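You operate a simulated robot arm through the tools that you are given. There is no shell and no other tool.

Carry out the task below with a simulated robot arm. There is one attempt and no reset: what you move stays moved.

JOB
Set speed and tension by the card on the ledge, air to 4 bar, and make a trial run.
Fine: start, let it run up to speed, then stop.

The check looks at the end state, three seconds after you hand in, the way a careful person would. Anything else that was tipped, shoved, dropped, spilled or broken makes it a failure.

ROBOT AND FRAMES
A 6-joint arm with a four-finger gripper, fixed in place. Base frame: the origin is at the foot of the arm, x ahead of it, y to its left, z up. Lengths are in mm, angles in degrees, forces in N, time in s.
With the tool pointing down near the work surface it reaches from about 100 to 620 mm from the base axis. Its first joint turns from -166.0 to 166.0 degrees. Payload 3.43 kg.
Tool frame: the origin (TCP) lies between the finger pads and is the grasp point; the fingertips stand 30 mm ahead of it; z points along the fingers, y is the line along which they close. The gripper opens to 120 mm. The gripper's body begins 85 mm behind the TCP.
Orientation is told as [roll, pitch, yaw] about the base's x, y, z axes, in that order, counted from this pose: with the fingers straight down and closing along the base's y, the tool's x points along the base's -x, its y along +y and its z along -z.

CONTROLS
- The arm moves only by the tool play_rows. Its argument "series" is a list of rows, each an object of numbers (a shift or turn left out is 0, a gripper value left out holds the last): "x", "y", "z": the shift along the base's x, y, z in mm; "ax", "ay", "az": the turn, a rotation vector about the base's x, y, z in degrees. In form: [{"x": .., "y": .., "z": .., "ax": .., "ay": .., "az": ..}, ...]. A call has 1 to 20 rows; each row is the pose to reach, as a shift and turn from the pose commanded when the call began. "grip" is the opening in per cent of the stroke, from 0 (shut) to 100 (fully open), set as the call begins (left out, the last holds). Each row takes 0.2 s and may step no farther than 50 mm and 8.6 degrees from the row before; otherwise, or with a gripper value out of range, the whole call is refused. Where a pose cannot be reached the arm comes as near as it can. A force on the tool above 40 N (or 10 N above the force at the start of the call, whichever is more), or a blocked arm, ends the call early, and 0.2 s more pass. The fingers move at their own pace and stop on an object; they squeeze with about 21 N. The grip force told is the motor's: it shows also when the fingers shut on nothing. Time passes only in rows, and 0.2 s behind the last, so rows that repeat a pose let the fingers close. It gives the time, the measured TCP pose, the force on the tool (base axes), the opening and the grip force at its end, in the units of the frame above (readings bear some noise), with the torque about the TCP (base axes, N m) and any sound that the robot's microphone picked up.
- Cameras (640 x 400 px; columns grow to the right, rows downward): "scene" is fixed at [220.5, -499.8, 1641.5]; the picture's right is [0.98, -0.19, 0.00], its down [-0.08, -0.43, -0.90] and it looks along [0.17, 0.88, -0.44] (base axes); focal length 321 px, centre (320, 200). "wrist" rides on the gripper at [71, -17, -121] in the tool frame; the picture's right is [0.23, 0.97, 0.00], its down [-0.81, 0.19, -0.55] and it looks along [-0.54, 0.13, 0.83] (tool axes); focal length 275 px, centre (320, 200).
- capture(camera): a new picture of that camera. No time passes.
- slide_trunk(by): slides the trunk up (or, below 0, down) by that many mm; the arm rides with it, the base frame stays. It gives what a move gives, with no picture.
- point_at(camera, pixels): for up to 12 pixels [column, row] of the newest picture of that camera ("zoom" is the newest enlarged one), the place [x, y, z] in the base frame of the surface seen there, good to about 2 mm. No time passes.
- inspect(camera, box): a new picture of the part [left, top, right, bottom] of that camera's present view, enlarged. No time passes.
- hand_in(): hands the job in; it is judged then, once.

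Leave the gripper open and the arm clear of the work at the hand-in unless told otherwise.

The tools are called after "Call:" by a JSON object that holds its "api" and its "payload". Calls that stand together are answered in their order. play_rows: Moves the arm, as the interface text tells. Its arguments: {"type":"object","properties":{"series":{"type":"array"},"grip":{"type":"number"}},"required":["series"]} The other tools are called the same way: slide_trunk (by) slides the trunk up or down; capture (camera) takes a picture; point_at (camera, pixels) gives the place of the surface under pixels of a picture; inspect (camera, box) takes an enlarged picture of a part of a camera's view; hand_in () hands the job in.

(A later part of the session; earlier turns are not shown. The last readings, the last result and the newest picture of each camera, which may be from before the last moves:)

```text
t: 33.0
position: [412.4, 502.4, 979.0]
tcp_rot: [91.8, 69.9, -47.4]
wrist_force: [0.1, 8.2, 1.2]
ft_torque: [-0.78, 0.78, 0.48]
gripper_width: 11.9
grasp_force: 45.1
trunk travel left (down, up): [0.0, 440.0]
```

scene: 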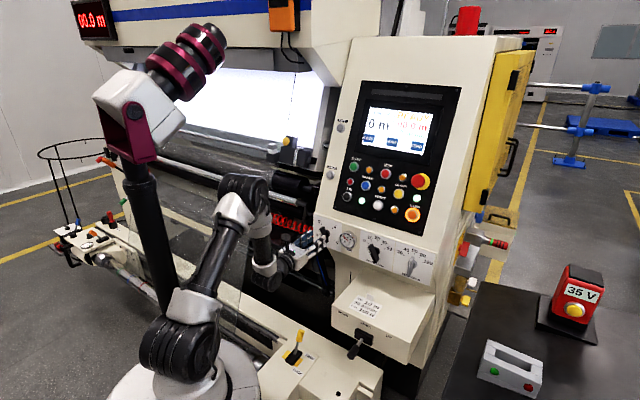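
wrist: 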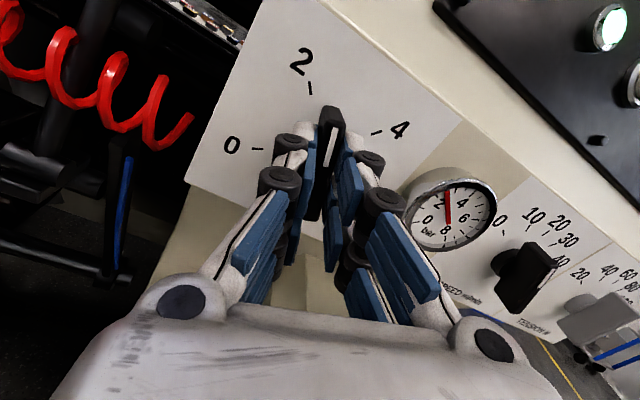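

Loads are modest. I'll turn clockwise 30° about the panel normal first, then check the gauge.

Call:
{"api": "play_rows", "payload": {"series": [{"ax": 4.24, "ay": 4.24}, {"ax": 8.49, "ay": 8.49}, {"ax": 12.73, "ay": 12.73}, {"ax": 16.97, "ay": 16.97}, {"ax": 21.21, "ay": 21.21}, {"ax": 21.21, "ay": 21.21}]}}

Call:
{"api": "capture", "payload": {"camera": "wrist"}}

Call:
{"api": "inspect", "payload": {"camera": "scene", "box": [300, 205, 370, 265]}}

```text
t: 34.4
position: [411.6, 503.2, 982.1]
tcp_rot: [-81.5, 80.0, 139.5]
wrist_force: [5.2, 15.6, 3.0]
ft_torque: [0.99, -1.0, 0.66]
gripper_width: 11.5
grasp_force: 44.4
trunk travel left (down, up): [0.0, 440.0]
```

```text
taken
```

wrist: 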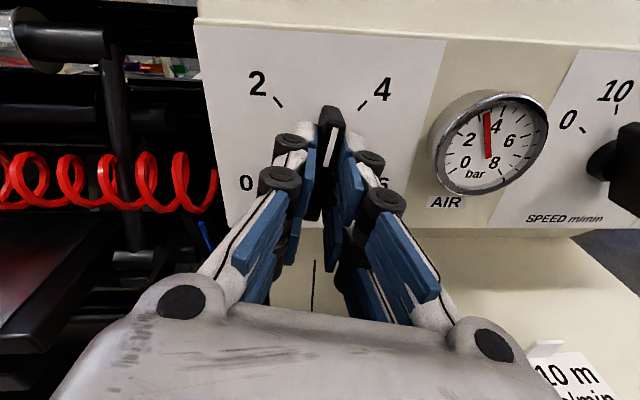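

```text
6.67 times, centred on (335, 235) of scene
```

zoom: 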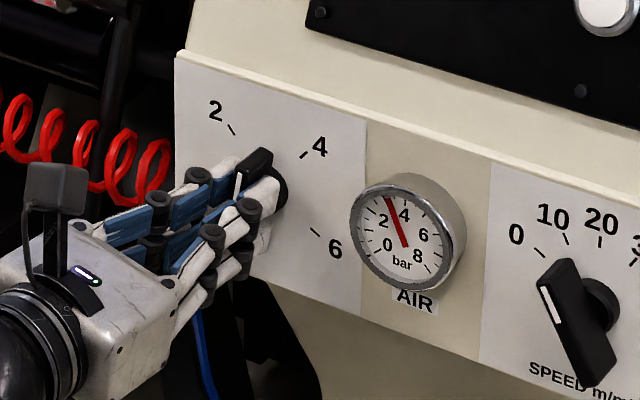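

The gauge has risen to a little over 3 bar. I'll continue with another 30°.

Call:
{"api": "play_rows", "payload": {"series": [{"ax": 4.24, "ay": 4.24}, {"ax": 8.49, "ay": 8.49}, {"ax": 12.73, "ay": 12.73}, {"ax": 16.97, "ay": 16.97}, {"ax": 21.21, "ay": 21.21}, {"ax": 21.21, "ay": 21.21}, {"ax": 21.21, "ay": 21.21}]}}

Call:
{"api": "capture", "payload": {"camera": "wrist"}}

Call:
{"api": "inspect", "payload": {"camera": "scene", "box": [300, 205, 370, 265]}}

```text
t: 36.0
position: [411.4, 502.3, 981.8]
tcp_rot: [-85.2, 49.8, 136.2]
wrist_force: [7.3, 17.8, 12.7]
ft_torque: [0.44, -0.45, 0.76]
gripper_width: 11.4
grasp_force: 45.1
trunk travel left (down, up): [0.0, 440.0]
```

```text
taken
```

wrist: 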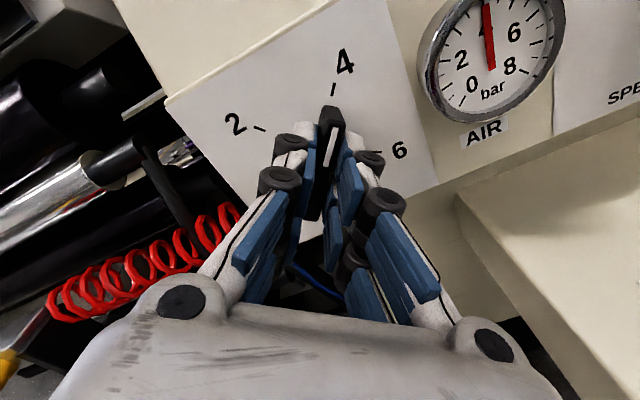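

```text
6.67 times, centred on (335, 235) of scene
```

zoom: 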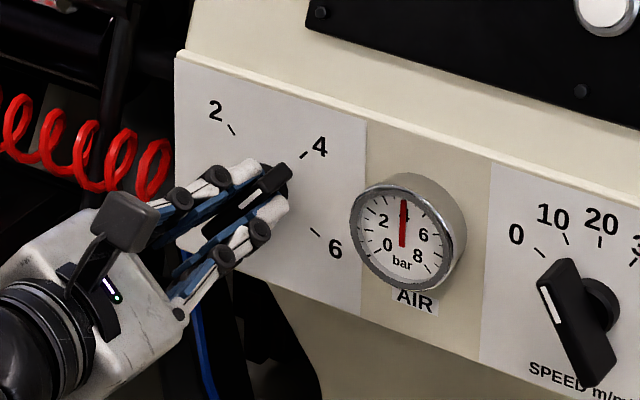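

The needle points near the top. I'll zoom the wrist view to read it exactly.

Call:
{"api": "inspect", "payload": {"camera": "wrist", "box": [410, 0, 570, 130]}}

Call:
{"api": "inspect", "payload": {"camera": "wrist", "box": [260, 30, 420, 180]}}

```text
3.08 times, centred on (490, 65) of wrist
```

zoom: 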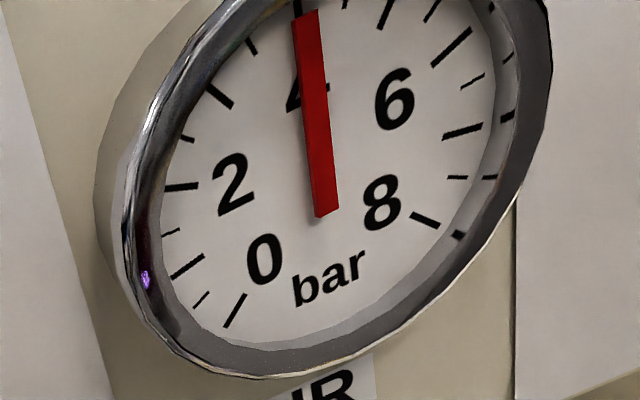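

```text
2.67 times, centred on (340, 105) of wrist
```

zoom: 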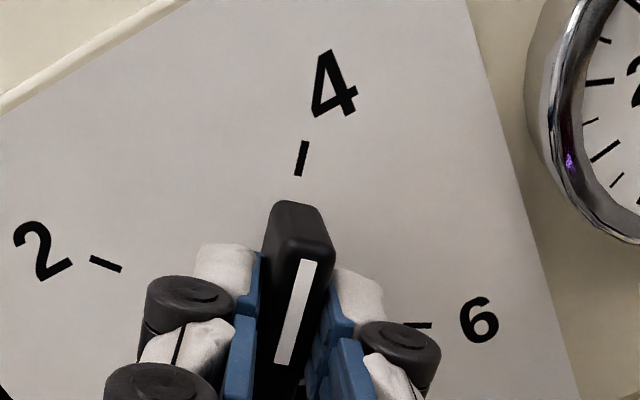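

The gauge reads 4 bar, right on the tick. I'll release the knob and then check again.

Call:
{"api": "play_rows", "payload": {"series": [{}, {}, {}], "grip": 40}}

Call:
{"api": "play_rows", "payload": {"series": [{"x": -7, "y": -7}, {"x": -14, "y": -14}, {"x": -21, "y": -21}, {"x": -21, "y": -21}]}}

Call:
{"api": "capture", "payload": {"camera": "wrist"}}

Call:
{"api": "inspect", "payload": {"camera": "scene", "box": [300, 205, 370, 265]}}

```text
t: 36.8
position: [412.1, 500.4, 980.2]
tcp_rot: [-84.8, 50.0, 136.4]
wrist_force: [0.9, 1.1, -0.1]
ft_torque: [-0.01, -0.02, -0.04]
gripper_width: 48.1
grasp_force: 0.1
trunk travel left (down, up): [0.0, 440.0]
```

```text
t: 37.8
position: [390.4, 478.9, 981.1]
tcp_rot: [-84.9, 49.9, 136.4]
wrist_force: [-0.6, 1.0, 0.6]
ft_torque: [-0.01, 0.0, 0.0]
gripper_width: 48.0
grasp_force: 0.1
trunk travel left (down, up): [0.0, 440.0]
```

```text
taken
```

wrist: 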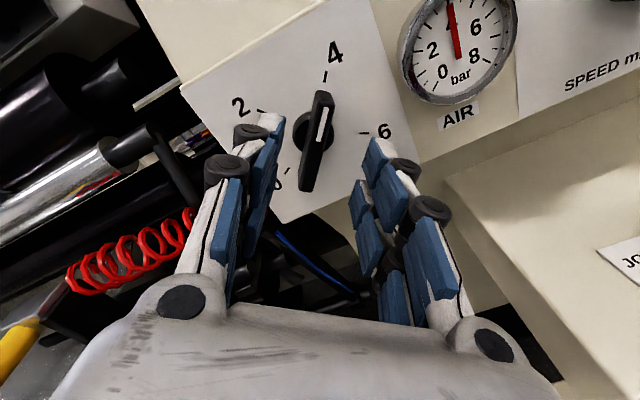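

```text
6.67 times, centred on (335, 235) of scene
```

zoom: 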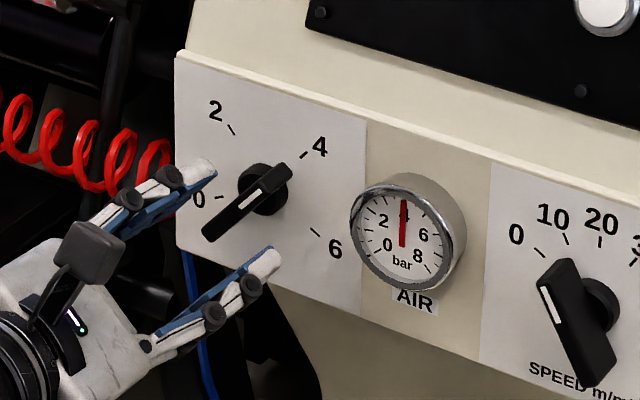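

Air is set to 4. For speed and tension I need another wrist branch. I'll move left, pitch the tool down there, carry it right with the tool down, and pitch up again on that side. First I'll check what's in the space left of the strip.

Call:
{"api": "capture", "payload": {"camera": "scene"}}

Call:
{"api": "point_at", "payload": {"camera": "scene", "pixels": [[280, 218], [300, 228], [308, 218], [285, 180], [240, 190], [262, 219], [288, 143], [300, 160], [270, 145], [310, 175], [290, 195], [240, 250]]}}

Call:
{"api": "point_at", "payload": {"camera": "wrist", "pixels": [[70, 280], [120, 255], [180, 225], [15, 345], [60, 200], [150, 150], [130, 80], [30, 20], [40, 250], [110, 20]]}}

```text
taken
```

scene: 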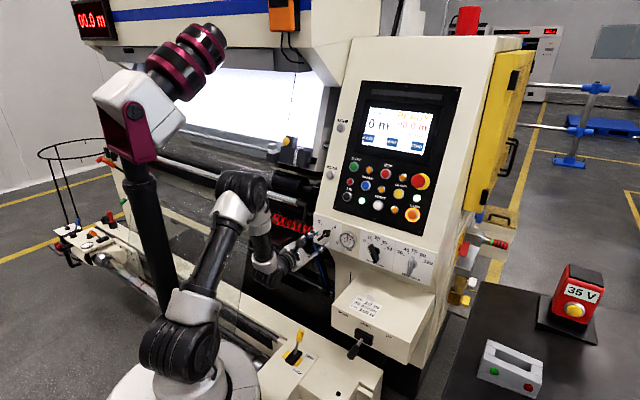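

```text
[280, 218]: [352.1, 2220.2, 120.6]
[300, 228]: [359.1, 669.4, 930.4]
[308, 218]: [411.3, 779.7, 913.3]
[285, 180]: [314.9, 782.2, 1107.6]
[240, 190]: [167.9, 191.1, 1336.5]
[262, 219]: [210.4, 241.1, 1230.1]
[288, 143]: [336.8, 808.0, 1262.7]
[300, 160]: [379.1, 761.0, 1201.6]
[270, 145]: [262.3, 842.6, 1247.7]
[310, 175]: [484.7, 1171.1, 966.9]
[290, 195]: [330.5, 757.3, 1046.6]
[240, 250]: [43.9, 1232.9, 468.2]
```

```text
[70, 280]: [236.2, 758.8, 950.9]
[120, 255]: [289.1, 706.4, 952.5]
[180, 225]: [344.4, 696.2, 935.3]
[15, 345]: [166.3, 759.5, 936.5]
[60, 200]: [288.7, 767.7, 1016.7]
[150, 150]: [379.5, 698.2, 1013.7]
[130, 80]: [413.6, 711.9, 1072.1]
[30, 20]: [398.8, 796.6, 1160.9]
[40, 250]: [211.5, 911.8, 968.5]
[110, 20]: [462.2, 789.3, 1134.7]
```

Everything left of the strip sits at d≥700. There is a white and maroon column near the arm at (140,120) that I should locate before swinging left.

Call:
{"api": "point_at", "payload": {"camera": "scene", "pixels": [[125, 110], [190, 55], [150, 200], [140, 150], [210, 40], [155, 260], [165, 120], [245, 190], [235, 215], [262, 250], [268, 270], [190, 310]]}}

Call:
{"api": "inspect", "payload": {"camera": "scene", "box": [60, 0, 330, 170]}}

Call:
{"api": "inspect", "payload": {"camera": "scene", "box": [130, 160, 340, 400]}}

```text
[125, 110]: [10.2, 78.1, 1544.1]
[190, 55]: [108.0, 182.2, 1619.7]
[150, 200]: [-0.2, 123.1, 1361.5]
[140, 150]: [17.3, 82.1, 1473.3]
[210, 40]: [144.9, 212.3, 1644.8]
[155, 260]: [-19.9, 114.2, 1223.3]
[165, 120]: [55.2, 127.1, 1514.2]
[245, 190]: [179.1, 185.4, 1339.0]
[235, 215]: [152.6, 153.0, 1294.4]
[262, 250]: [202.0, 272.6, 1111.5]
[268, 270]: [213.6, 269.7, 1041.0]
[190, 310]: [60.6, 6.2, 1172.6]
```

```text
2.35 times, centred on (195, 85) of scene
```

zoom: 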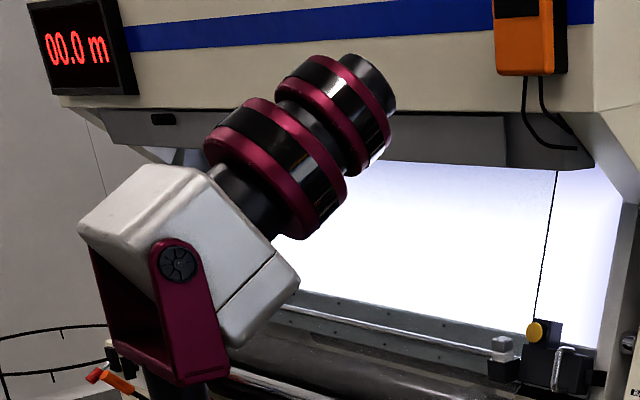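

```text
1.67 times, centred on (235, 280) of scene
```

zoom: 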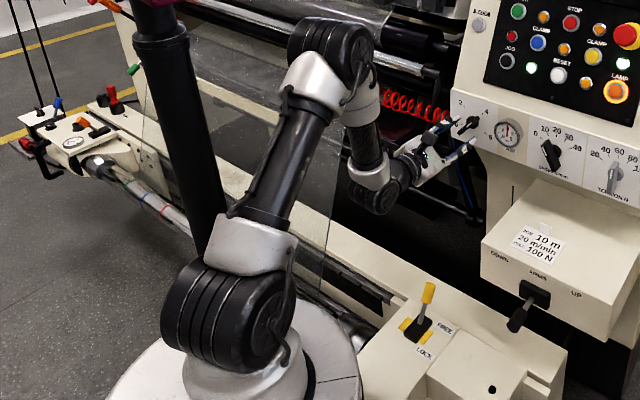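

That is the robot's own head mast, at about (0,120), so I shouldn't swing the arm left. Instead I'll go back up, yaw the tool to the right, pitch it down, and carry it right with the tool down. First I'll rise the way I came.

Call:
{"api": "play_rows", "payload": {"series": [{"z": 35}, {"z": 70}, {"x": 4, "y": 4, "z": 100}, {"x": 12, "y": 12, "z": 135}, {"x": 20, "y": 20, "z": 170}, {"x": 25, "y": 25, "z": 205}, {"x": 25, "y": 25, "z": 215}, {"x": 25, "y": 25, "z": 215}]}}

```text
t: 39.6
position: [414.5, 504.3, 1196.7]
tcp_rot: [-84.9, 49.9, 136.3]
wrist_force: [0.0, 0.2, 0.4]
ft_torque: [0.01, -0.02, 0.01]
gripper_width: 47.8
grasp_force: 0.1
trunk travel left (down, up): [0.0, 440.0]
```

Next I'll roll the tool +120° clockwise about its own axis, in free space.

Call:
{"api": "play_rows", "payload": {"series": [{"ax": 5.9, "ay": 5.38, "az": -0.46}, {"ax": 11.8, "ay": 10.77, "az": -0.91}, {"ax": 17.7, "ay": 16.15, "az": -1.37}, {"ax": 23.6, "ay": 21.54, "az": -1.82}, {"ax": 29.5, "ay": 26.9, "az": -2.28}, {"ax": 35.4, "ay": 32.3, "az": -2.74}, {"ax": 41.3, "ay": 37.7, "az": -3.19}, {"ax": 47.2, "ay": 43.1, "az": -3.65}, {"ax": 53.1, "ay": 48.5, "az": -4.1}, {"ax": 59, "ay": 53.8, "az": -4.56}, {"ax": 64.9, "ay": 59.2, "az": -5}, {"ax": 70.8, "ay": 64.6, "az": -5.5}, {"ax": 76.7, "ay": 70, "az": -5.9}, {"ax": 82.6, "ay": 75.4, "az": -6.4}, {"ax": 88.5, "ay": 80.8, "az": -6.8}]}}

```text
t: 42.8
position: [414.6, 504.3, 1197.5]
tcp_rot: [-80.5, -69.9, 123.6]
wrist_force: [-0.5, 0.7, -0.8]
ft_torque: [0.03, 0.0, -0.02]
gripper_width: 48.3
grasp_force: 0.1
trunk travel left (down, up): [0.0, 440.0]
```

Next, yaw the tool 28° to the right, pivoting about the wrist.

Call:
{"api": "play_rows", "payload": {"series": [{"x": 18.6, "y": -22.1, "az": -7}, {"x": 33.9, "y": -46.6, "az": -14}, {"x": 46, "y": -72.8, "az": -21}, {"x": 55, "y": -100.4, "az": -28}, {"x": 55, "y": -100.4, "az": -28}]}}

```text
t: 44.0
position: [471.0, 404.8, 1196.8]
tcp_rot: [-80.7, -69.6, 95.6]
wrist_force: [0.0, 0.2, -0.2]
ft_torque: [0.0, -0.01, 0.04]
gripper_width: 47.7
grasp_force: 0.0
trunk travel left (down, up): [0.0, 440.0]
```

Now pitch the tool down about 70° there, pivoting about the wrist.

Call:
{"api": "play_rows", "payload": {"series": [{"x": -3.8, "y": -1, "z": -32, "ax": -1.94, "ay": 7.555}, {"x": -11.6, "y": -3, "z": -63, "ax": -3.88, "ay": 15.11}, {"x": -23.6, "y": -6, "z": -93, "ax": -5.82, "ay": 22.67}, {"x": -39.3, "y": -10, "z": -121, "ax": -7.76, "ay": 30.22}, {"x": -58.7, "y": -15, "z": -146, "ax": -9.7, "ay": 37.78}, {"x": -81, "y": -21, "z": -168.7, "ax": -11.64, "ay": 45.33}, {"x": -106, "y": -27, "z": -187.8, "ax": -13.58, "ay": 52.89}, {"x": -133.7, "y": -34.3, "z": -203, "ax": -15.52, "ay": 60.44}, {"x": -163, "y": -41.8, "z": -214.5, "ax": -17.46, "ay": 68}, {"x": -163, "y": -41.8, "z": -214.5, "ax": -17.46, "ay": 68}]}}

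Call:
{"api": "capture", "payload": {"camera": "scene"}}

```text
t: 46.2
position: [307.9, 364.1, 978.7]
tcp_rot: [-5.8, -15.4, 35.3]
wrist_force: [0.6, -0.6, 0.1]
ft_torque: [-0.03, -0.02, -0.01]
gripper_width: 48.0
grasp_force: 0.0
trunk travel left (down, up): [0.0, 440.0]
```

```text
taken
```

scene: 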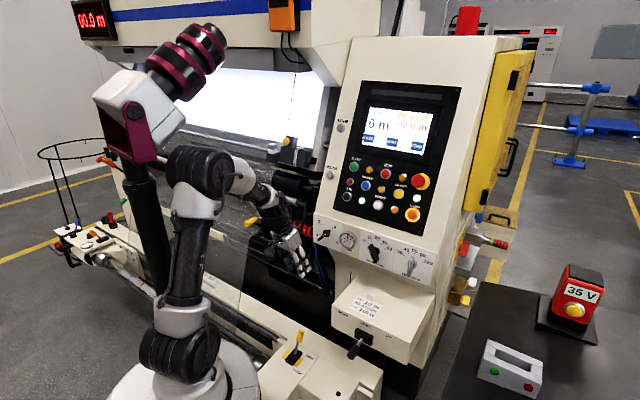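

The tool now hangs nearly straight down. I'll carry it right to about (430,135), more than 150 mm above the ledge, and set yaw to 45.

Call:
{"api": "play_rows", "payload": {"series": [{"x": 20, "y": -38, "z": 4, "ax": 0.8, "ay": 0.5, "az": 1.9}, {"x": 41, "y": -76, "z": 8, "ax": 1.5, "ay": 1.1, "az": 3.7}, {"x": 61, "y": -114, "z": 12, "ax": 2.3, "ay": 1.6, "az": 5.6}, {"x": 81, "y": -153, "z": 16, "ax": 3.1, "ay": 2.1, "az": 7.5}, {"x": 101, "y": -191, "z": 20, "ax": 3.8, "ay": 2.7, "az": 9.3}, {"x": 122, "y": -229, "z": 25, "ax": 4.6, "ay": 3.2, "az": 11.2}, {"x": 122, "y": -229, "z": 25, "ax": 4.6, "ay": 3.2, "az": 11.2}]}}

```text
t: 47.8
position: [430.7, 135.8, 1004.5]
tcp_rot: [0.0, -16.2, 44.9]
wrist_force: [-0.1, 0.1, -0.3]
ft_torque: [0.01, 0.04, 0.0]
gripper_width: 47.8
grasp_force: 0.0
trunk travel left (down, up): [0.0, 440.0]
```

Now pitch up toward the panel on this side, pivoting about the wrist with a slight forward drift.

Call:
{"api": "play_rows", "payload": {"series": [{"x": 23.1, "y": 23.1, "z": 10.4, "ax": 5.22, "ay": -5.22}, {"x": 45.2, "y": 45.2, "z": 24.4, "ax": 10.44, "ay": -10.44}, {"x": 65.8, "y": 65.8, "z": 41.9, "ax": 15.66, "ay": -15.66}, {"x": 84.7, "y": 84.7, "z": 62.4, "ax": 20.88, "ay": -20.88}, {"x": 101.5, "y": 101.5, "z": 85.6, "ax": 26.1, "ay": -26.1}, {"x": 116.2, "y": 116.2, "z": 111.2, "ax": 31.3, "ay": -31.3}, {"x": 128.4, "y": 128.4, "z": 138.8, "ax": 36.5, "ay": -36.5}, {"x": 138, "y": 138, "z": 167.8, "ax": 41.8, "ay": -41.8}, {"x": 145, "y": 145, "z": 197.9, "ax": 47, "ay": -47}, {"x": 149.1, "y": 149.1, "z": 227.6, "ax": 52.2, "ay": -52.2}, {"x": 149.1, "y": 149.1, "z": 227.6, "ax": 52.2, "ay": -52.2}]}}

Call:
{"api": "capture", "payload": {"camera": "scene"}}

Call:
{"api": "capture", "payload": {"camera": "wrist"}}

```text
t: 50.2
position: [578.5, 280.4, 1237.4]
tcp_rot: [72.5, -89.9, -27.5]
wrist_force: [0.6, 0.3, -0.8]
ft_torque: [0.0, 0.0, 0.01]
gripper_width: 48.2
grasp_force: 0.0
trunk travel left (down, up): [0.0, 440.0]
```

```text
taken
```

scene: 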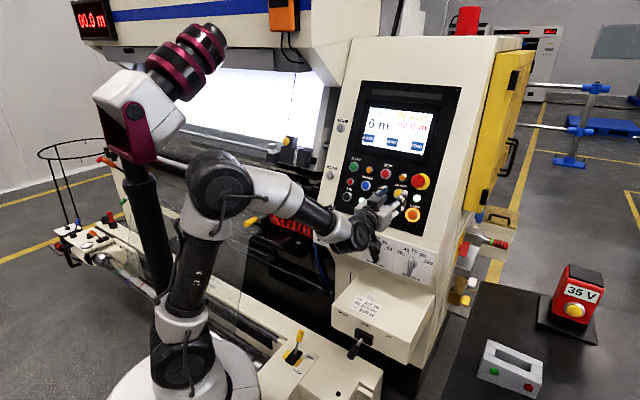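

```text
taken
```

wrist: 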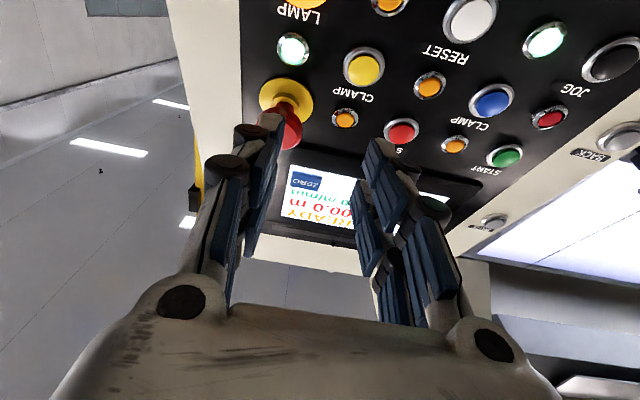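

Tool horizontal at u≈211, d≈607, between the speed and tension knobs. Next I'll descend to z≈982.

Call:
{"api": "play_rows", "payload": {"series": [{"z": -43}, {"z": -86}, {"z": -129}, {"z": -172}, {"z": -215}, {"z": -255}, {"z": -255}]}}

Call:
{"api": "capture", "payload": {"camera": "wrist"}}

Call:
{"api": "capture", "payload": {"camera": "scene"}}

```text
t: 51.8
position: [590.5, 280.7, 987.2]
tcp_rot: [69.0, -89.2, -23.8]
wrist_force: [0.2, 0.1, -0.8]
ft_torque: [0.03, 0.04, 0.02]
gripper_width: 48.0
grasp_force: 0.1
out of reach, approached as far as the arm can: row 6, 7
trunk travel left (down, up): [0.0, 440.0]
```

```text
taken
```

wrist: 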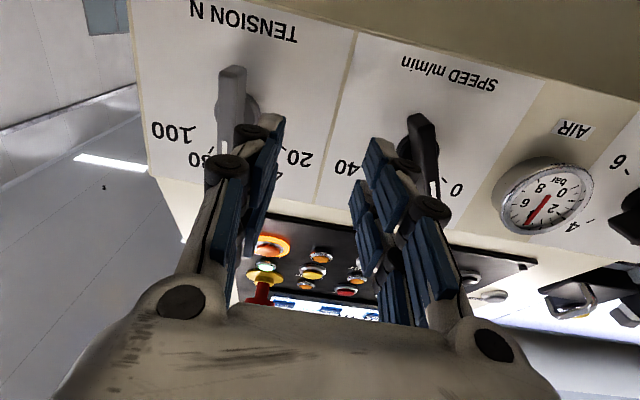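

```text
taken
```

scene: 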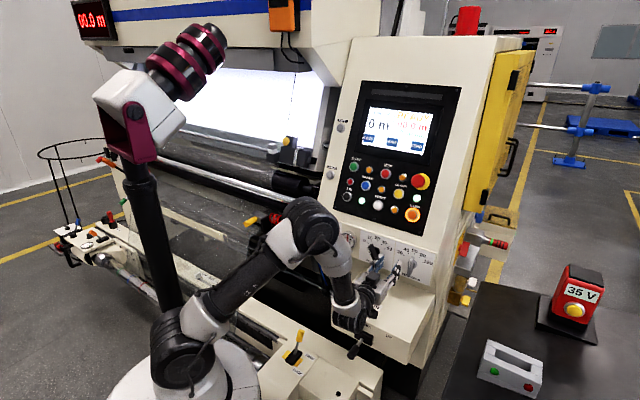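

It's slightly short of the target; I suspect the last joint is at its lower limit. Rolling clockwise by 170° should free it and bring the camera on top. I'll rise 15 mm and do that between the knobs.

Call:
{"api": "play_rows", "payload": {"series": [{"z": 15, "ax": 6.01, "ay": 6.01}, {"z": 15, "ax": 12.02, "ay": 12.02}, {"z": 15, "ax": 18.03, "ay": 18.03}, {"z": 15, "ax": 24.04, "ay": 24.04}, {"z": 15, "ax": 30.05, "ay": 30.05}, {"z": 15, "ax": 36.06, "ay": 36.06}, {"z": 15, "ax": 42.07, "ay": 42.07}, {"z": 15, "ax": 48.08, "ay": 48.08}, {"z": 15, "ax": 54.09, "ay": 54.09}, {"z": 15, "ax": 60.1, "ay": 60.1}, {"z": 15, "ax": 66.1, "ay": 66.1}, {"z": 15, "ax": 72.1, "ay": 72.1}, {"z": 15, "ax": 78.1, "ay": 78.1}, {"z": 15, "ax": 84.1, "ay": 84.1}, {"z": 15, "ax": 90.2, "ay": 90.2}, {"z": 15, "ax": 96.2, "ay": 96.2}, {"z": 15, "ax": 102.2, "ay": 102.2}, {"z": 15, "ax": 108.2, "ay": 108.2}, {"z": 15, "ax": 114.2, "ay": 114.2}, {"z": 15, "ax": 120.2, "ay": 120.2}]}}

Call:
{"api": "capture", "payload": {"camera": "wrist"}}

```text
t: 56.0
position: [590.0, 281.3, 1002.3]
tcp_rot: [90.7, 80.1, -44.2]
wrist_force: [0.5, 0.3, 0.3]
ft_torque: [0.02, -0.01, 0.04]
gripper_width: 47.9
grasp_force: 0.1
trunk travel left (down, up): [0.0, 440.0]
```

```text
taken
```

wrist: 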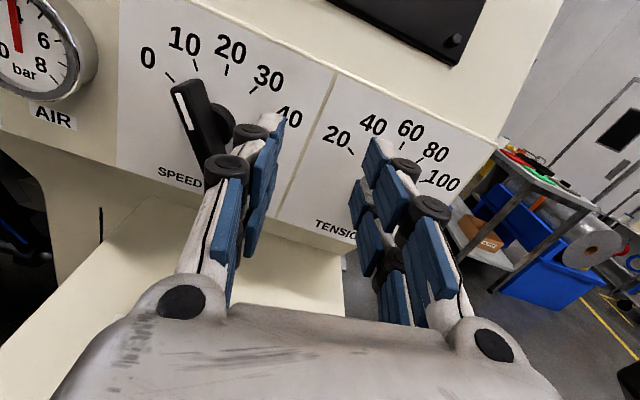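

Clear view and plenty of range. I'll move to the tension column (u≈278, z≈982), roll the last 10° to vertical, and measure the knob.

Call:
{"api": "play_rows", "payload": {"series": [{"x": 21, "y": -21, "z": -9, "ax": 3.5, "ay": 3.5}, {"x": 42, "y": -43, "z": -19, "ax": 7.1, "ay": 7.1}, {"x": 42, "y": -43, "z": -19, "ax": 7.1, "ay": 7.1}]}}

Call:
{"api": "capture", "payload": {"camera": "wrist"}}

Call:
{"api": "inspect", "payload": {"camera": "wrist", "box": [250, 60, 430, 220]}}

```text
t: 56.8
position: [629.1, 238.5, 984.8]
tcp_rot: [-119.6, 89.7, 105.6]
wrist_force: [0.2, -0.5, 0.7]
ft_torque: [0.04, 0.01, 0.02]
gripper_width: 48.2
grasp_force: 0.1
trunk travel left (down, up): [0.0, 440.0]
```

```text
taken
```

wrist: 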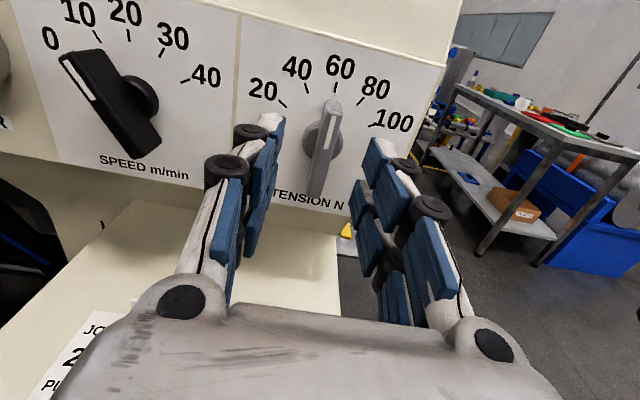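

```text
2.50 times, centred on (340, 140) of wrist
```

zoom: 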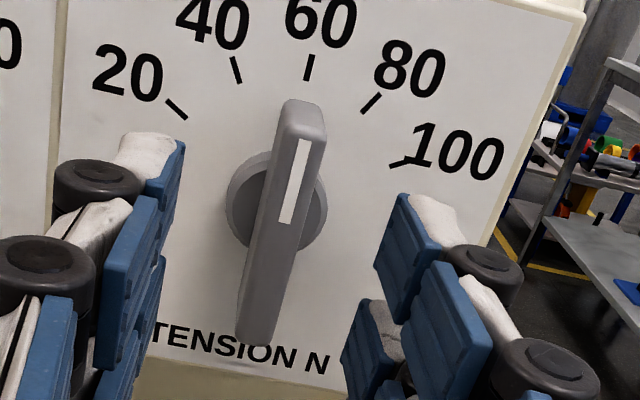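

I'll measure the tension bar: mark ends, edges and bottom.

Call:
{"api": "point_at", "payload": {"camera": "zoom", "pixels": [[303, 145], [285, 218], [262, 320], [275, 260], [318, 145], [289, 300], [250, 315], [306, 125], [230, 210], [325, 200], [308, 68], [400, 163]]}}

```text
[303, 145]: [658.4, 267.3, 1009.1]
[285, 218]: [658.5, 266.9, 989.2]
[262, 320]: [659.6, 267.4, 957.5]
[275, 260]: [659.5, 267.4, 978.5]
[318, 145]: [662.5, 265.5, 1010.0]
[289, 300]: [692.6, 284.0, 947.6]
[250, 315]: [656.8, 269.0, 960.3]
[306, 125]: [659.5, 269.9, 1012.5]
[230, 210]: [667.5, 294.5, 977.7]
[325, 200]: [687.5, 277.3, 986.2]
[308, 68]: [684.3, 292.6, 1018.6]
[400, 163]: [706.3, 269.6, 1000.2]
```

The bar is centred at u≈277.2 and vertical (60 N). Next I'll advance 31 mm so the fingers straddle it.

Call:
{"api": "play_rows", "payload": {"series": [{"x": 8, "y": 7, "z": -1}, {"x": 16, "y": 14.5, "z": -2}, {"x": 23, "y": 21.6, "z": -2}, {"x": 23, "y": 21.6, "z": -2}]}}

Call:
{"api": "play_rows", "payload": {"series": [{}, {}, {}, {}], "grip": 0}}

Call:
{"api": "capture", "payload": {"camera": "wrist"}}

```text
t: 57.8
position: [654.2, 260.0, 981.5]
tcp_rot: [-129.9, 89.7, 95.3]
wrist_force: [-0.4, -0.1, 0.1]
ft_torque: [0.01, -0.03, 0.01]
gripper_width: 48.1
grasp_force: 0.0
trunk travel left (down, up): [0.0, 440.0]
```

```text
t: 58.8
position: [653.0, 260.5, 980.2]
tcp_rot: [-136.5, 89.8, 88.7]
wrist_force: [-1.3, 2.1, 0.2]
ft_torque: [0.15, -0.15, 0.13]
gripper_width: 10.9
grasp_force: 37.5
trunk travel left (down, up): [0.0, 440.0]
```

```text
taken
```

wrist: 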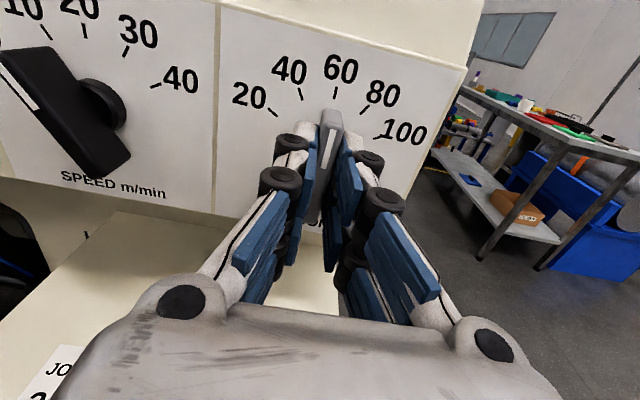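

It's gripped cleanly with little load. Turning clockwise 60° toward 100.

Call:
{"api": "play_rows", "payload": {"series": [{"z": 1, "ax": 5.3, "ay": 5.3}, {"z": 1, "ax": 10.6, "ay": 10.6}, {"z": 1, "ax": 15.9, "ay": 15.9}, {"z": 1, "ax": 21.2, "ay": 21.2}, {"z": 1, "ax": 26.5, "ay": 26.5}, {"z": 1, "ax": 31.8, "ay": 31.8}, {"z": 1, "ax": 37.1, "ay": 37.1}, {"z": 1, "ax": 42.43, "ay": 42.43}, {"z": 1, "ax": 42.43, "ay": 42.43}]}}

Call:
{"api": "capture", "payload": {"camera": "wrist"}}

Call:
{"api": "inspect", "payload": {"camera": "wrist", "box": [250, 40, 430, 200]}}

Call:
{"api": "inspect", "payload": {"camera": "scene", "box": [370, 225, 450, 280]}}

```text
t: 60.8
position: [653.8, 261.8, 981.6]
tcp_rot: [-90.1, 29.8, 135.0]
wrist_force: [-14.1, 1.3, -3.0]
ft_torque: [-0.47, 0.2, 0.99]
gripper_width: 10.9
grasp_force: 44.0
trunk travel left (down, up): [0.0, 440.0]
```

```text
taken
```

wrist: 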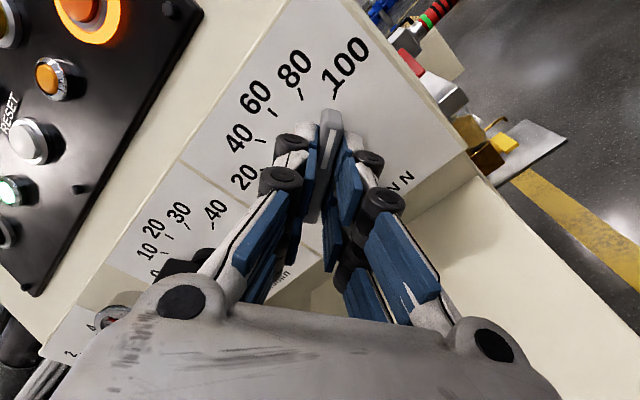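

```text
2.50 times, centred on (340, 120) of wrist
```

zoom: 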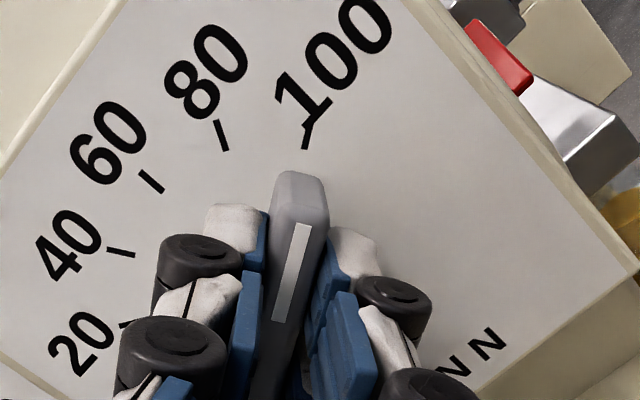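

```text
7.27 times, centred on (410, 252) of scene
```

zoom: 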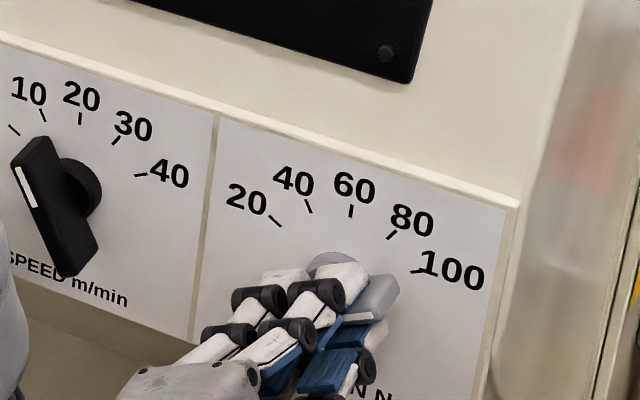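

It's aligned to the 100 tick at tool angle 60°. I'll release, retreat 31 mm, and measure.

Call:
{"api": "play_rows", "payload": {"series": [{}, {}, {}], "grip": 40}}

Call:
{"api": "play_rows", "payload": {"series": [{"x": -8, "y": -8}, {"x": -16, "y": -16}, {"x": -23, "y": -23}, {"x": -23, "y": -23}]}}

Call:
{"api": "capture", "payload": {"camera": "wrist"}}

Call:
{"api": "inspect", "payload": {"camera": "wrist", "box": [250, 40, 430, 200]}}

```text
t: 61.6
position: [654.8, 259.6, 983.4]
tcp_rot: [-90.2, 29.8, 134.8]
wrist_force: [-0.4, 0.3, 0.1]
ft_torque: [0.03, -0.03, 0.01]
gripper_width: 47.9
grasp_force: 0.0
trunk travel left (down, up): [0.0, 440.0]
```

```text
t: 62.6
position: [631.1, 236.9, 982.5]
tcp_rot: [-90.2, 29.9, 134.9]
wrist_force: [-0.3, 0.0, 0.4]
ft_torque: [-0.01, -0.03, 0.0]
gripper_width: 48.0
grasp_force: 0.0
trunk travel left (down, up): [0.0, 440.0]
```

```text
taken
```

wrist: 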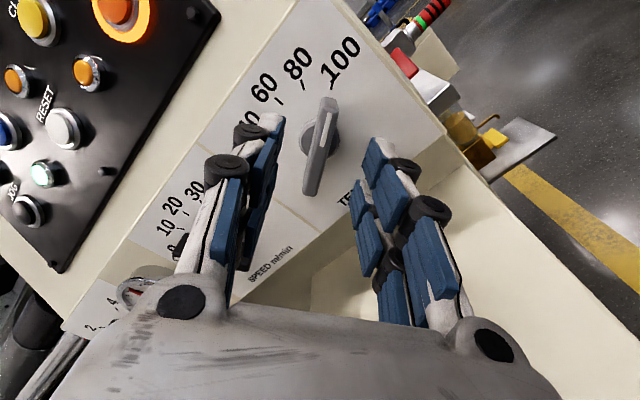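

```text
2.50 times, centred on (340, 120) of wrist
```

zoom: 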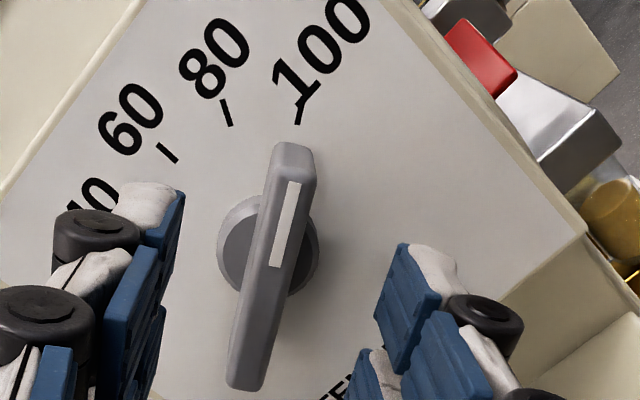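

Call:
{"api": "point_at", "payload": {"camera": "zoom", "pixels": [[295, 185], [275, 263], [245, 370], [262, 310], [298, 115], [288, 160], [235, 375], [262, 380]]}}

```text
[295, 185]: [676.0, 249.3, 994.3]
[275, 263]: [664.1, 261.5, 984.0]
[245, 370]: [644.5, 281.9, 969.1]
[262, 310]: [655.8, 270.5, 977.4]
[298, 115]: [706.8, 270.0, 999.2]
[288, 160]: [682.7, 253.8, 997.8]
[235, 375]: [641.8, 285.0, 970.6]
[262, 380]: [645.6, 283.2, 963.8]
```

Tension bar measures about 61° (tick at about 61.6°), so 100 N is set. Next is the speed knob: I'll move left to u≈143.5 and roll back to about -28°.

Call:
{"api": "play_rows", "payload": {"series": [{"x": -8.7, "y": 8.7, "ax": -5.66, "ay": -5.66}, {"x": -17.4, "y": 17.4, "ax": -11.3, "ay": -11.3}, {"x": -26.1, "y": 26.1, "ax": -17, "ay": -17}, {"x": -34.8, "y": 34.8, "ax": -22.6, "ay": -22.6}, {"x": -43.5, "y": 43.5, "ax": -28.3, "ay": -28.3}, {"x": -52.2, "y": 52.2, "ax": -34, "ay": -34}, {"x": -60.9, "y": 60.9, "ax": -39.6, "ay": -39.6}, {"x": -69.6, "y": 69.6, "ax": -45.3, "ay": -45.3}, {"x": -78.3, "y": 78.3, "ax": -50.9, "ay": -50.9}, {"x": -87, "y": 87, "ax": -56.6, "ay": -56.6}, {"x": -95.6, "y": 95.6, "ax": -62.2, "ay": -62.2}, {"x": -95.6, "y": 95.6, "ax": -62.2, "ay": -62.2}]}}

Call:
{"api": "capture", "payload": {"camera": "wrist"}}

Call:
{"api": "inspect", "payload": {"camera": "wrist", "box": [250, 50, 430, 210]}}

```text
t: 65.2
position: [536.3, 332.4, 982.4]
tcp_rot: [90.2, 62.1, -44.7]
wrist_force: [0.4, 0.2, -0.3]
ft_torque: [-0.01, -0.03, -0.04]
gripper_width: 48.2
grasp_force: 0.0
trunk travel left (down, up): [0.0, 440.0]
```

```text
taken
```

wrist: 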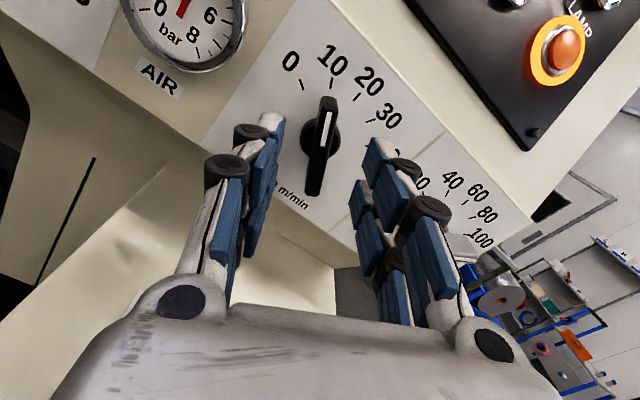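

```text
2.50 times, centred on (340, 130) of wrist
```

zoom: 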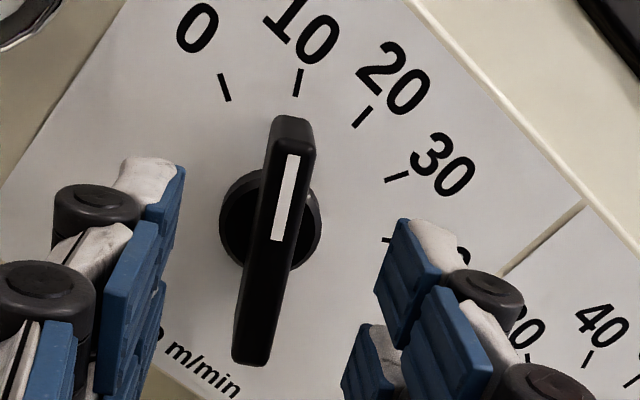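

Call:
{"api": "point_at", "payload": {"camera": "zoom", "pixels": [[293, 160], [278, 238], [255, 345], [268, 280], [263, 200], [300, 200], [362, 117], [299, 83], [397, 177], [224, 87]]}}

```text
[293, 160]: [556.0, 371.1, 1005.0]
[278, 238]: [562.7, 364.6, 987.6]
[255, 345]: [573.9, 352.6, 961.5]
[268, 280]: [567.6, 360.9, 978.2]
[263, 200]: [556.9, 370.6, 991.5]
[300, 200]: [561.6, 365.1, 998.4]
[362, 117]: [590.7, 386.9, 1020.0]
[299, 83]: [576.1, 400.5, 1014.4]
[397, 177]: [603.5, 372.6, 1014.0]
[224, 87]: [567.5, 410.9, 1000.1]
```

The speed bar measures -30° (10 m/min), centred at u≈143.7. I'll advance and add a -2° roll, then grip.

Call:
{"api": "play_rows", "payload": {"series": [{"x": 7, "y": 7.3, "ax": -0.7, "ay": -0.7}, {"x": 14, "y": 14.6, "ax": -1.4, "ay": -1.4}, {"x": 21.5, "y": 22.3, "ax": -1.4, "ay": -1.4}, {"x": 21.5, "y": 22.3, "ax": -1.4, "ay": -1.4}]}}

Call:
{"api": "play_rows", "payload": {"series": [{}, {}, {}, {}], "grip": 0}}

```text
t: 66.2
position: [556.9, 352.6, 982.6]
tcp_rot: [90.1, 60.2, -44.9]
wrist_force: [-0.5, -0.3, -0.8]
ft_torque: [0.0, 0.04, 0.0]
gripper_width: 48.1
grasp_force: 0.1
trunk travel left (down, up): [0.0, 440.0]
```

```text
t: 67.2
position: [556.5, 353.0, 983.1]
tcp_rot: [90.3, 60.2, -44.6]
wrist_force: [2.5, -0.9, 1.9]
ft_torque: [-0.12, 0.08, -0.13]
gripper_width: 11.1
grasp_force: 37.2
trunk travel left (down, up): [0.0, 440.0]
```

Gripped with low load. Turning clockwise 30° to 20 m/min.

Call:
{"api": "play_rows", "payload": {"series": [{"ax": 5.3, "ay": 5.3}, {"ax": 10.6, "ay": 10.6}, {"ax": 15.9, "ay": 15.9}, {"ax": 21.2, "ay": 21.2}, {"ax": 21.2, "ay": 21.2}, {"ax": 21.2, "ay": 21.2}]}}

Call:
{"api": "play_rows", "payload": {"series": [{}, {}, {}], "grip": 40}}

Call:
{"api": "play_rows", "payload": {"series": [{"x": -8, "y": -8}, {"x": -16, "y": -16}, {"x": -23, "y": -23}, {"x": -23, "y": -23}]}}

Call:
{"api": "inspect", "payload": {"camera": "wrist", "box": [250, 50, 430, 210]}}

```text
t: 68.6
position: [557.4, 353.1, 981.8]
tcp_rot: [-125.2, 89.6, 99.7]
wrist_force: [1.3, -11.8, 6.2]
ft_torque: [-0.75, 0.67, -0.28]
gripper_width: 11.1
grasp_force: 44.5
trunk travel left (down, up): [0.0, 440.0]
```

```text
t: 69.4
position: [557.9, 354.7, 981.3]
tcp_rot: [-122.8, 89.8, 102.4]
wrist_force: [0.7, -0.5, 0.5]
ft_torque: [0.0, -0.02, -0.01]
gripper_width: 47.9
grasp_force: 0.0
trunk travel left (down, up): [0.0, 440.0]
```

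```text
t: 70.4
position: [533.3, 330.2, 982.2]
tcp_rot: [-129.2, 89.7, 95.9]
wrist_force: [-0.2, -0.8, -0.1]
ft_torque: [0.03, -0.01, 0.01]
gripper_width: 48.0
grasp_force: 0.1
trunk travel left (down, up): [0.0, 440.0]
```

```text
2.50 times, centred on (340, 130) of wrist
```

zoom: 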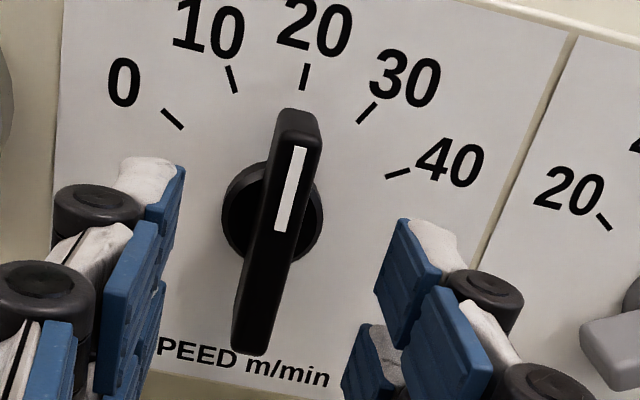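

Call:
{"api": "point_at", "payload": {"camera": "zoom", "pixels": [[298, 150], [281, 226], [255, 335], [268, 280], [304, 77]]}}

Call:
{"api": "inspect", "payload": {"camera": "scene", "box": [310, 210, 440, 285]}}

Call:
{"api": "inspect", "payload": {"camera": "scene", "box": [325, 90, 465, 230]}}

```text
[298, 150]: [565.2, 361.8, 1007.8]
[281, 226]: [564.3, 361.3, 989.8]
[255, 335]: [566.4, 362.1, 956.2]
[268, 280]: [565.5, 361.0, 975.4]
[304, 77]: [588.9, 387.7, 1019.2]
```

```text
4.92 times, centred on (375, 248) of scene
```

zoom: 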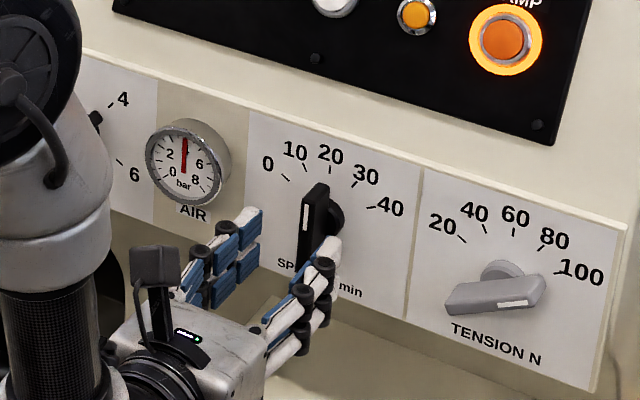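

```text
2.86 times, centred on (395, 160) of scene
```

zoom: 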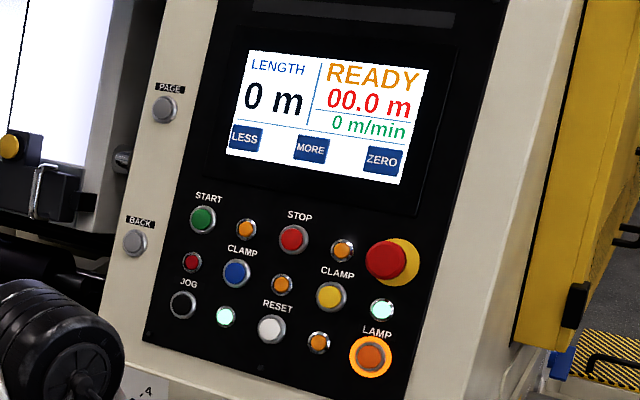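

Dial check:

| Setting | Reading |
|---|---|
| Speed | 0°, at 20 m/min |
| Tension | 100 N |
| Air | 4 bar |

The display says READY. Next I'll raise the trunk 300 mm so the arm keeps this wrist branch at button height; the fingertips clear the panel on the way up. I'll go in two steps.

Call:
{"api": "slide_trunk", "payload": {"by": 150}}

Call:
{"api": "slide_trunk", "payload": {"by": 150}}

Call:
{"api": "capture", "payload": {"camera": "wrist"}}

Call:
{"api": "capture", "payload": {"camera": "scene"}}

```text
t: 72.2
position: [534.4, 330.5, 1132.0]
tcp_rot: [-120.2, 89.8, 105.0]
wrist_force: [0.4, -0.1, -0.5]
ft_torque: [-0.01, 0.02, 0.03]
gripper_width: 47.8
grasp_force: 0.1
trunk travel left (down, up): [-150.0, 290.0]
```

```text
t: 73.9
position: [534.4, 329.7, 1281.2]
tcp_rot: [-120.3, 89.8, 104.8]
wrist_force: [-0.2, 0.4, 0.0]
ft_torque: [0.02, 0.01, 0.0]
gripper_width: 48.0
grasp_force: 0.0
trunk travel left (down, up): [-300.0, 140.0]
```

```text
taken
```

wrist: 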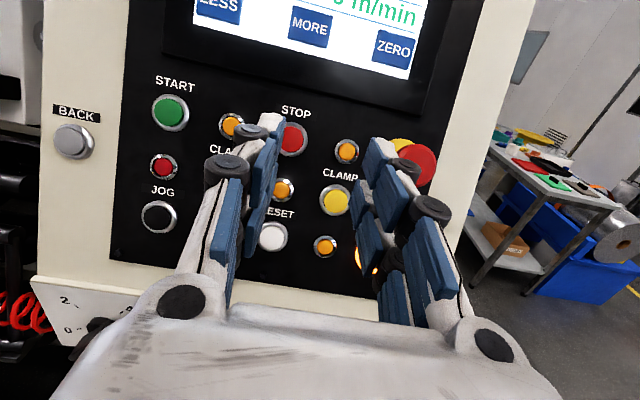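

```text
taken
```

scene: 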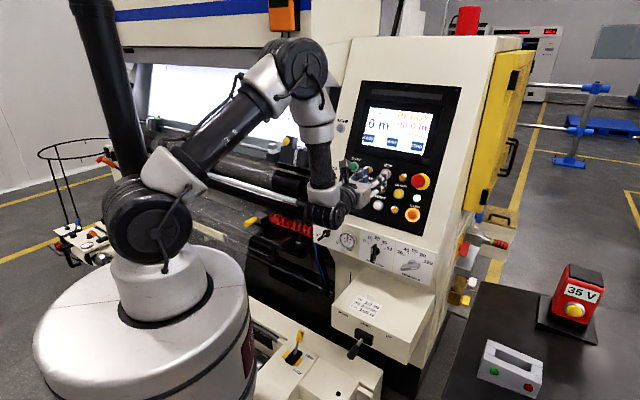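

I'll measure START and STOP from this closer view.

Call:
{"api": "inspect", "payload": {"camera": "wrist", "box": [120, 70, 340, 260]}}

Call:
{"api": "point_at", "payload": {"camera": "wrist", "pixels": [[169, 111], [169, 95], [184, 118], [158, 108], [296, 138], [305, 140], [295, 126], [181, 128], [195, 140], [158, 216], [272, 236], [335, 201]]}}

```text
2.11 times, centred on (230, 165) of wrist
```

zoom: 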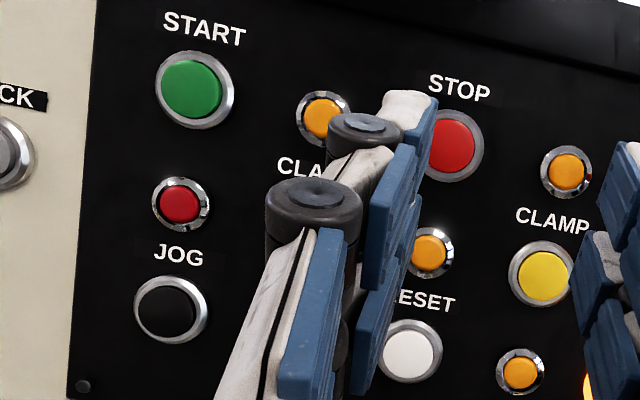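

```text
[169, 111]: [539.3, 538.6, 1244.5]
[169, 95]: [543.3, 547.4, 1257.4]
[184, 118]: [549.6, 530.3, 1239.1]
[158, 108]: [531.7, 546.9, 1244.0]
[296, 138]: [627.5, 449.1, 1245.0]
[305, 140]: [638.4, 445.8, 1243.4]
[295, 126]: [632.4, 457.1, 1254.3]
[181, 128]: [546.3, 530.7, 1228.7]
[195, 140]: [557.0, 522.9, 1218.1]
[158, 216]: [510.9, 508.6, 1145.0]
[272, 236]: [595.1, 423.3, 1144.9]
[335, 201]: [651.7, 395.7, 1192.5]
```

START is at u≈0.5, d≈762, z≈1244 and STOP at u≈122. The panel leans about 22.5°. I'll close the fingers, pitch the tool down 22.5°, and move to a point 25 mm in front of START.

Call:
{"api": "play_rows", "payload": {"series": [{"x": -5, "y": 30, "z": -3, "ax": -2.65, "ay": 2.65}, {"x": -10, "y": 60, "z": -6, "ax": -5.3, "ay": 5.3}, {"x": -15, "y": 88, "z": -8, "ax": -7.95, "ay": 7.95}, {"x": -20, "y": 117, "z": -11, "ax": -10.6, "ay": 10.6}, {"x": -26, "y": 145, "z": -13, "ax": -13.25, "ay": 13.25}, {"x": -31, "y": 173, "z": -15.6, "ax": -15.9, "ay": 15.9}, {"x": -31, "y": 173, "z": -15.6, "ax": -15.9, "ay": 15.9}], "grip": 0}}

Call:
{"api": "capture", "payload": {"camera": "wrist"}}

Call:
{"api": "capture", "payload": {"camera": "scene"}}

```text
t: 75.5
position: [549.8, 475.8, 1280.2]
tcp_rot: [-4.0, 66.8, -135.4]
wrist_force: [-0.3, 0.2, 0.5]
ft_torque: [-0.02, -0.02, 0.01]
gripper_width: 0.3
grasp_force: 21.3
out of reach, approached as far as the arm can: row 2, 3, 4, 5, 6, 7
trunk travel left (down, up): [-300.0, 140.0]
```

```text
taken
```

wrist: 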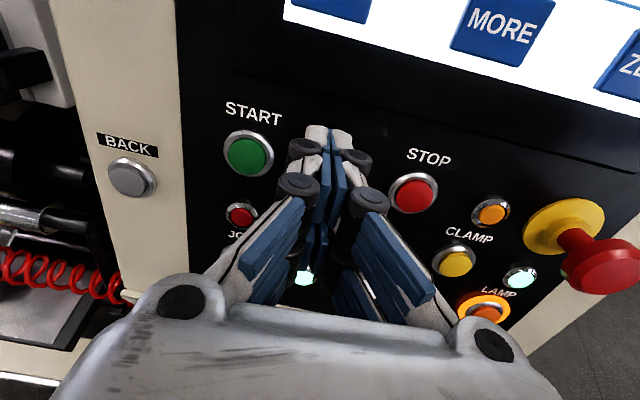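

```text
taken
```

scene: 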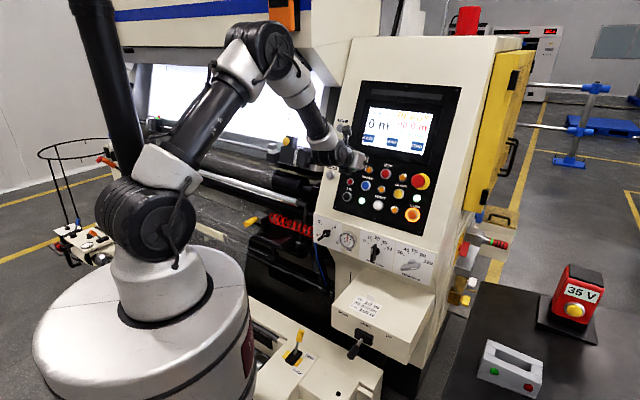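

In this branch the wrist needs the tool yawed about 9° left. An 8–9° oblique press is fine. I'll move to the pre-press point in front of START with that yaw.

Call:
{"api": "play_rows", "payload": {"series": [{"x": -14, "y": 4, "z": -5, "az": 2.5}, {"x": -29, "y": 14, "z": -10, "az": 5}, {"x": -43.2, "y": 24.1, "z": -14.6, "az": 5.5}, {"x": -43.2, "y": 24.1, "z": -14.6, "az": 5.5}]}}

Call:
{"api": "capture", "payload": {"camera": "wrist"}}

```text
t: 76.5
position: [503.2, 500.0, 1264.5]
tcp_rot: [-4.2, 66.8, -129.9]
wrist_force: [0.3, -0.1, 0.1]
ft_torque: [0.02, -0.02, 0.02]
gripper_width: 0.2
grasp_force: 20.9
trunk travel left (down, up): [-300.0, 140.0]
```

```text
taken
```

wrist: 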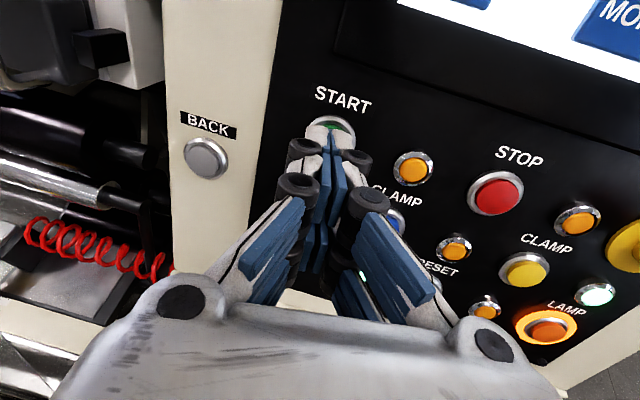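

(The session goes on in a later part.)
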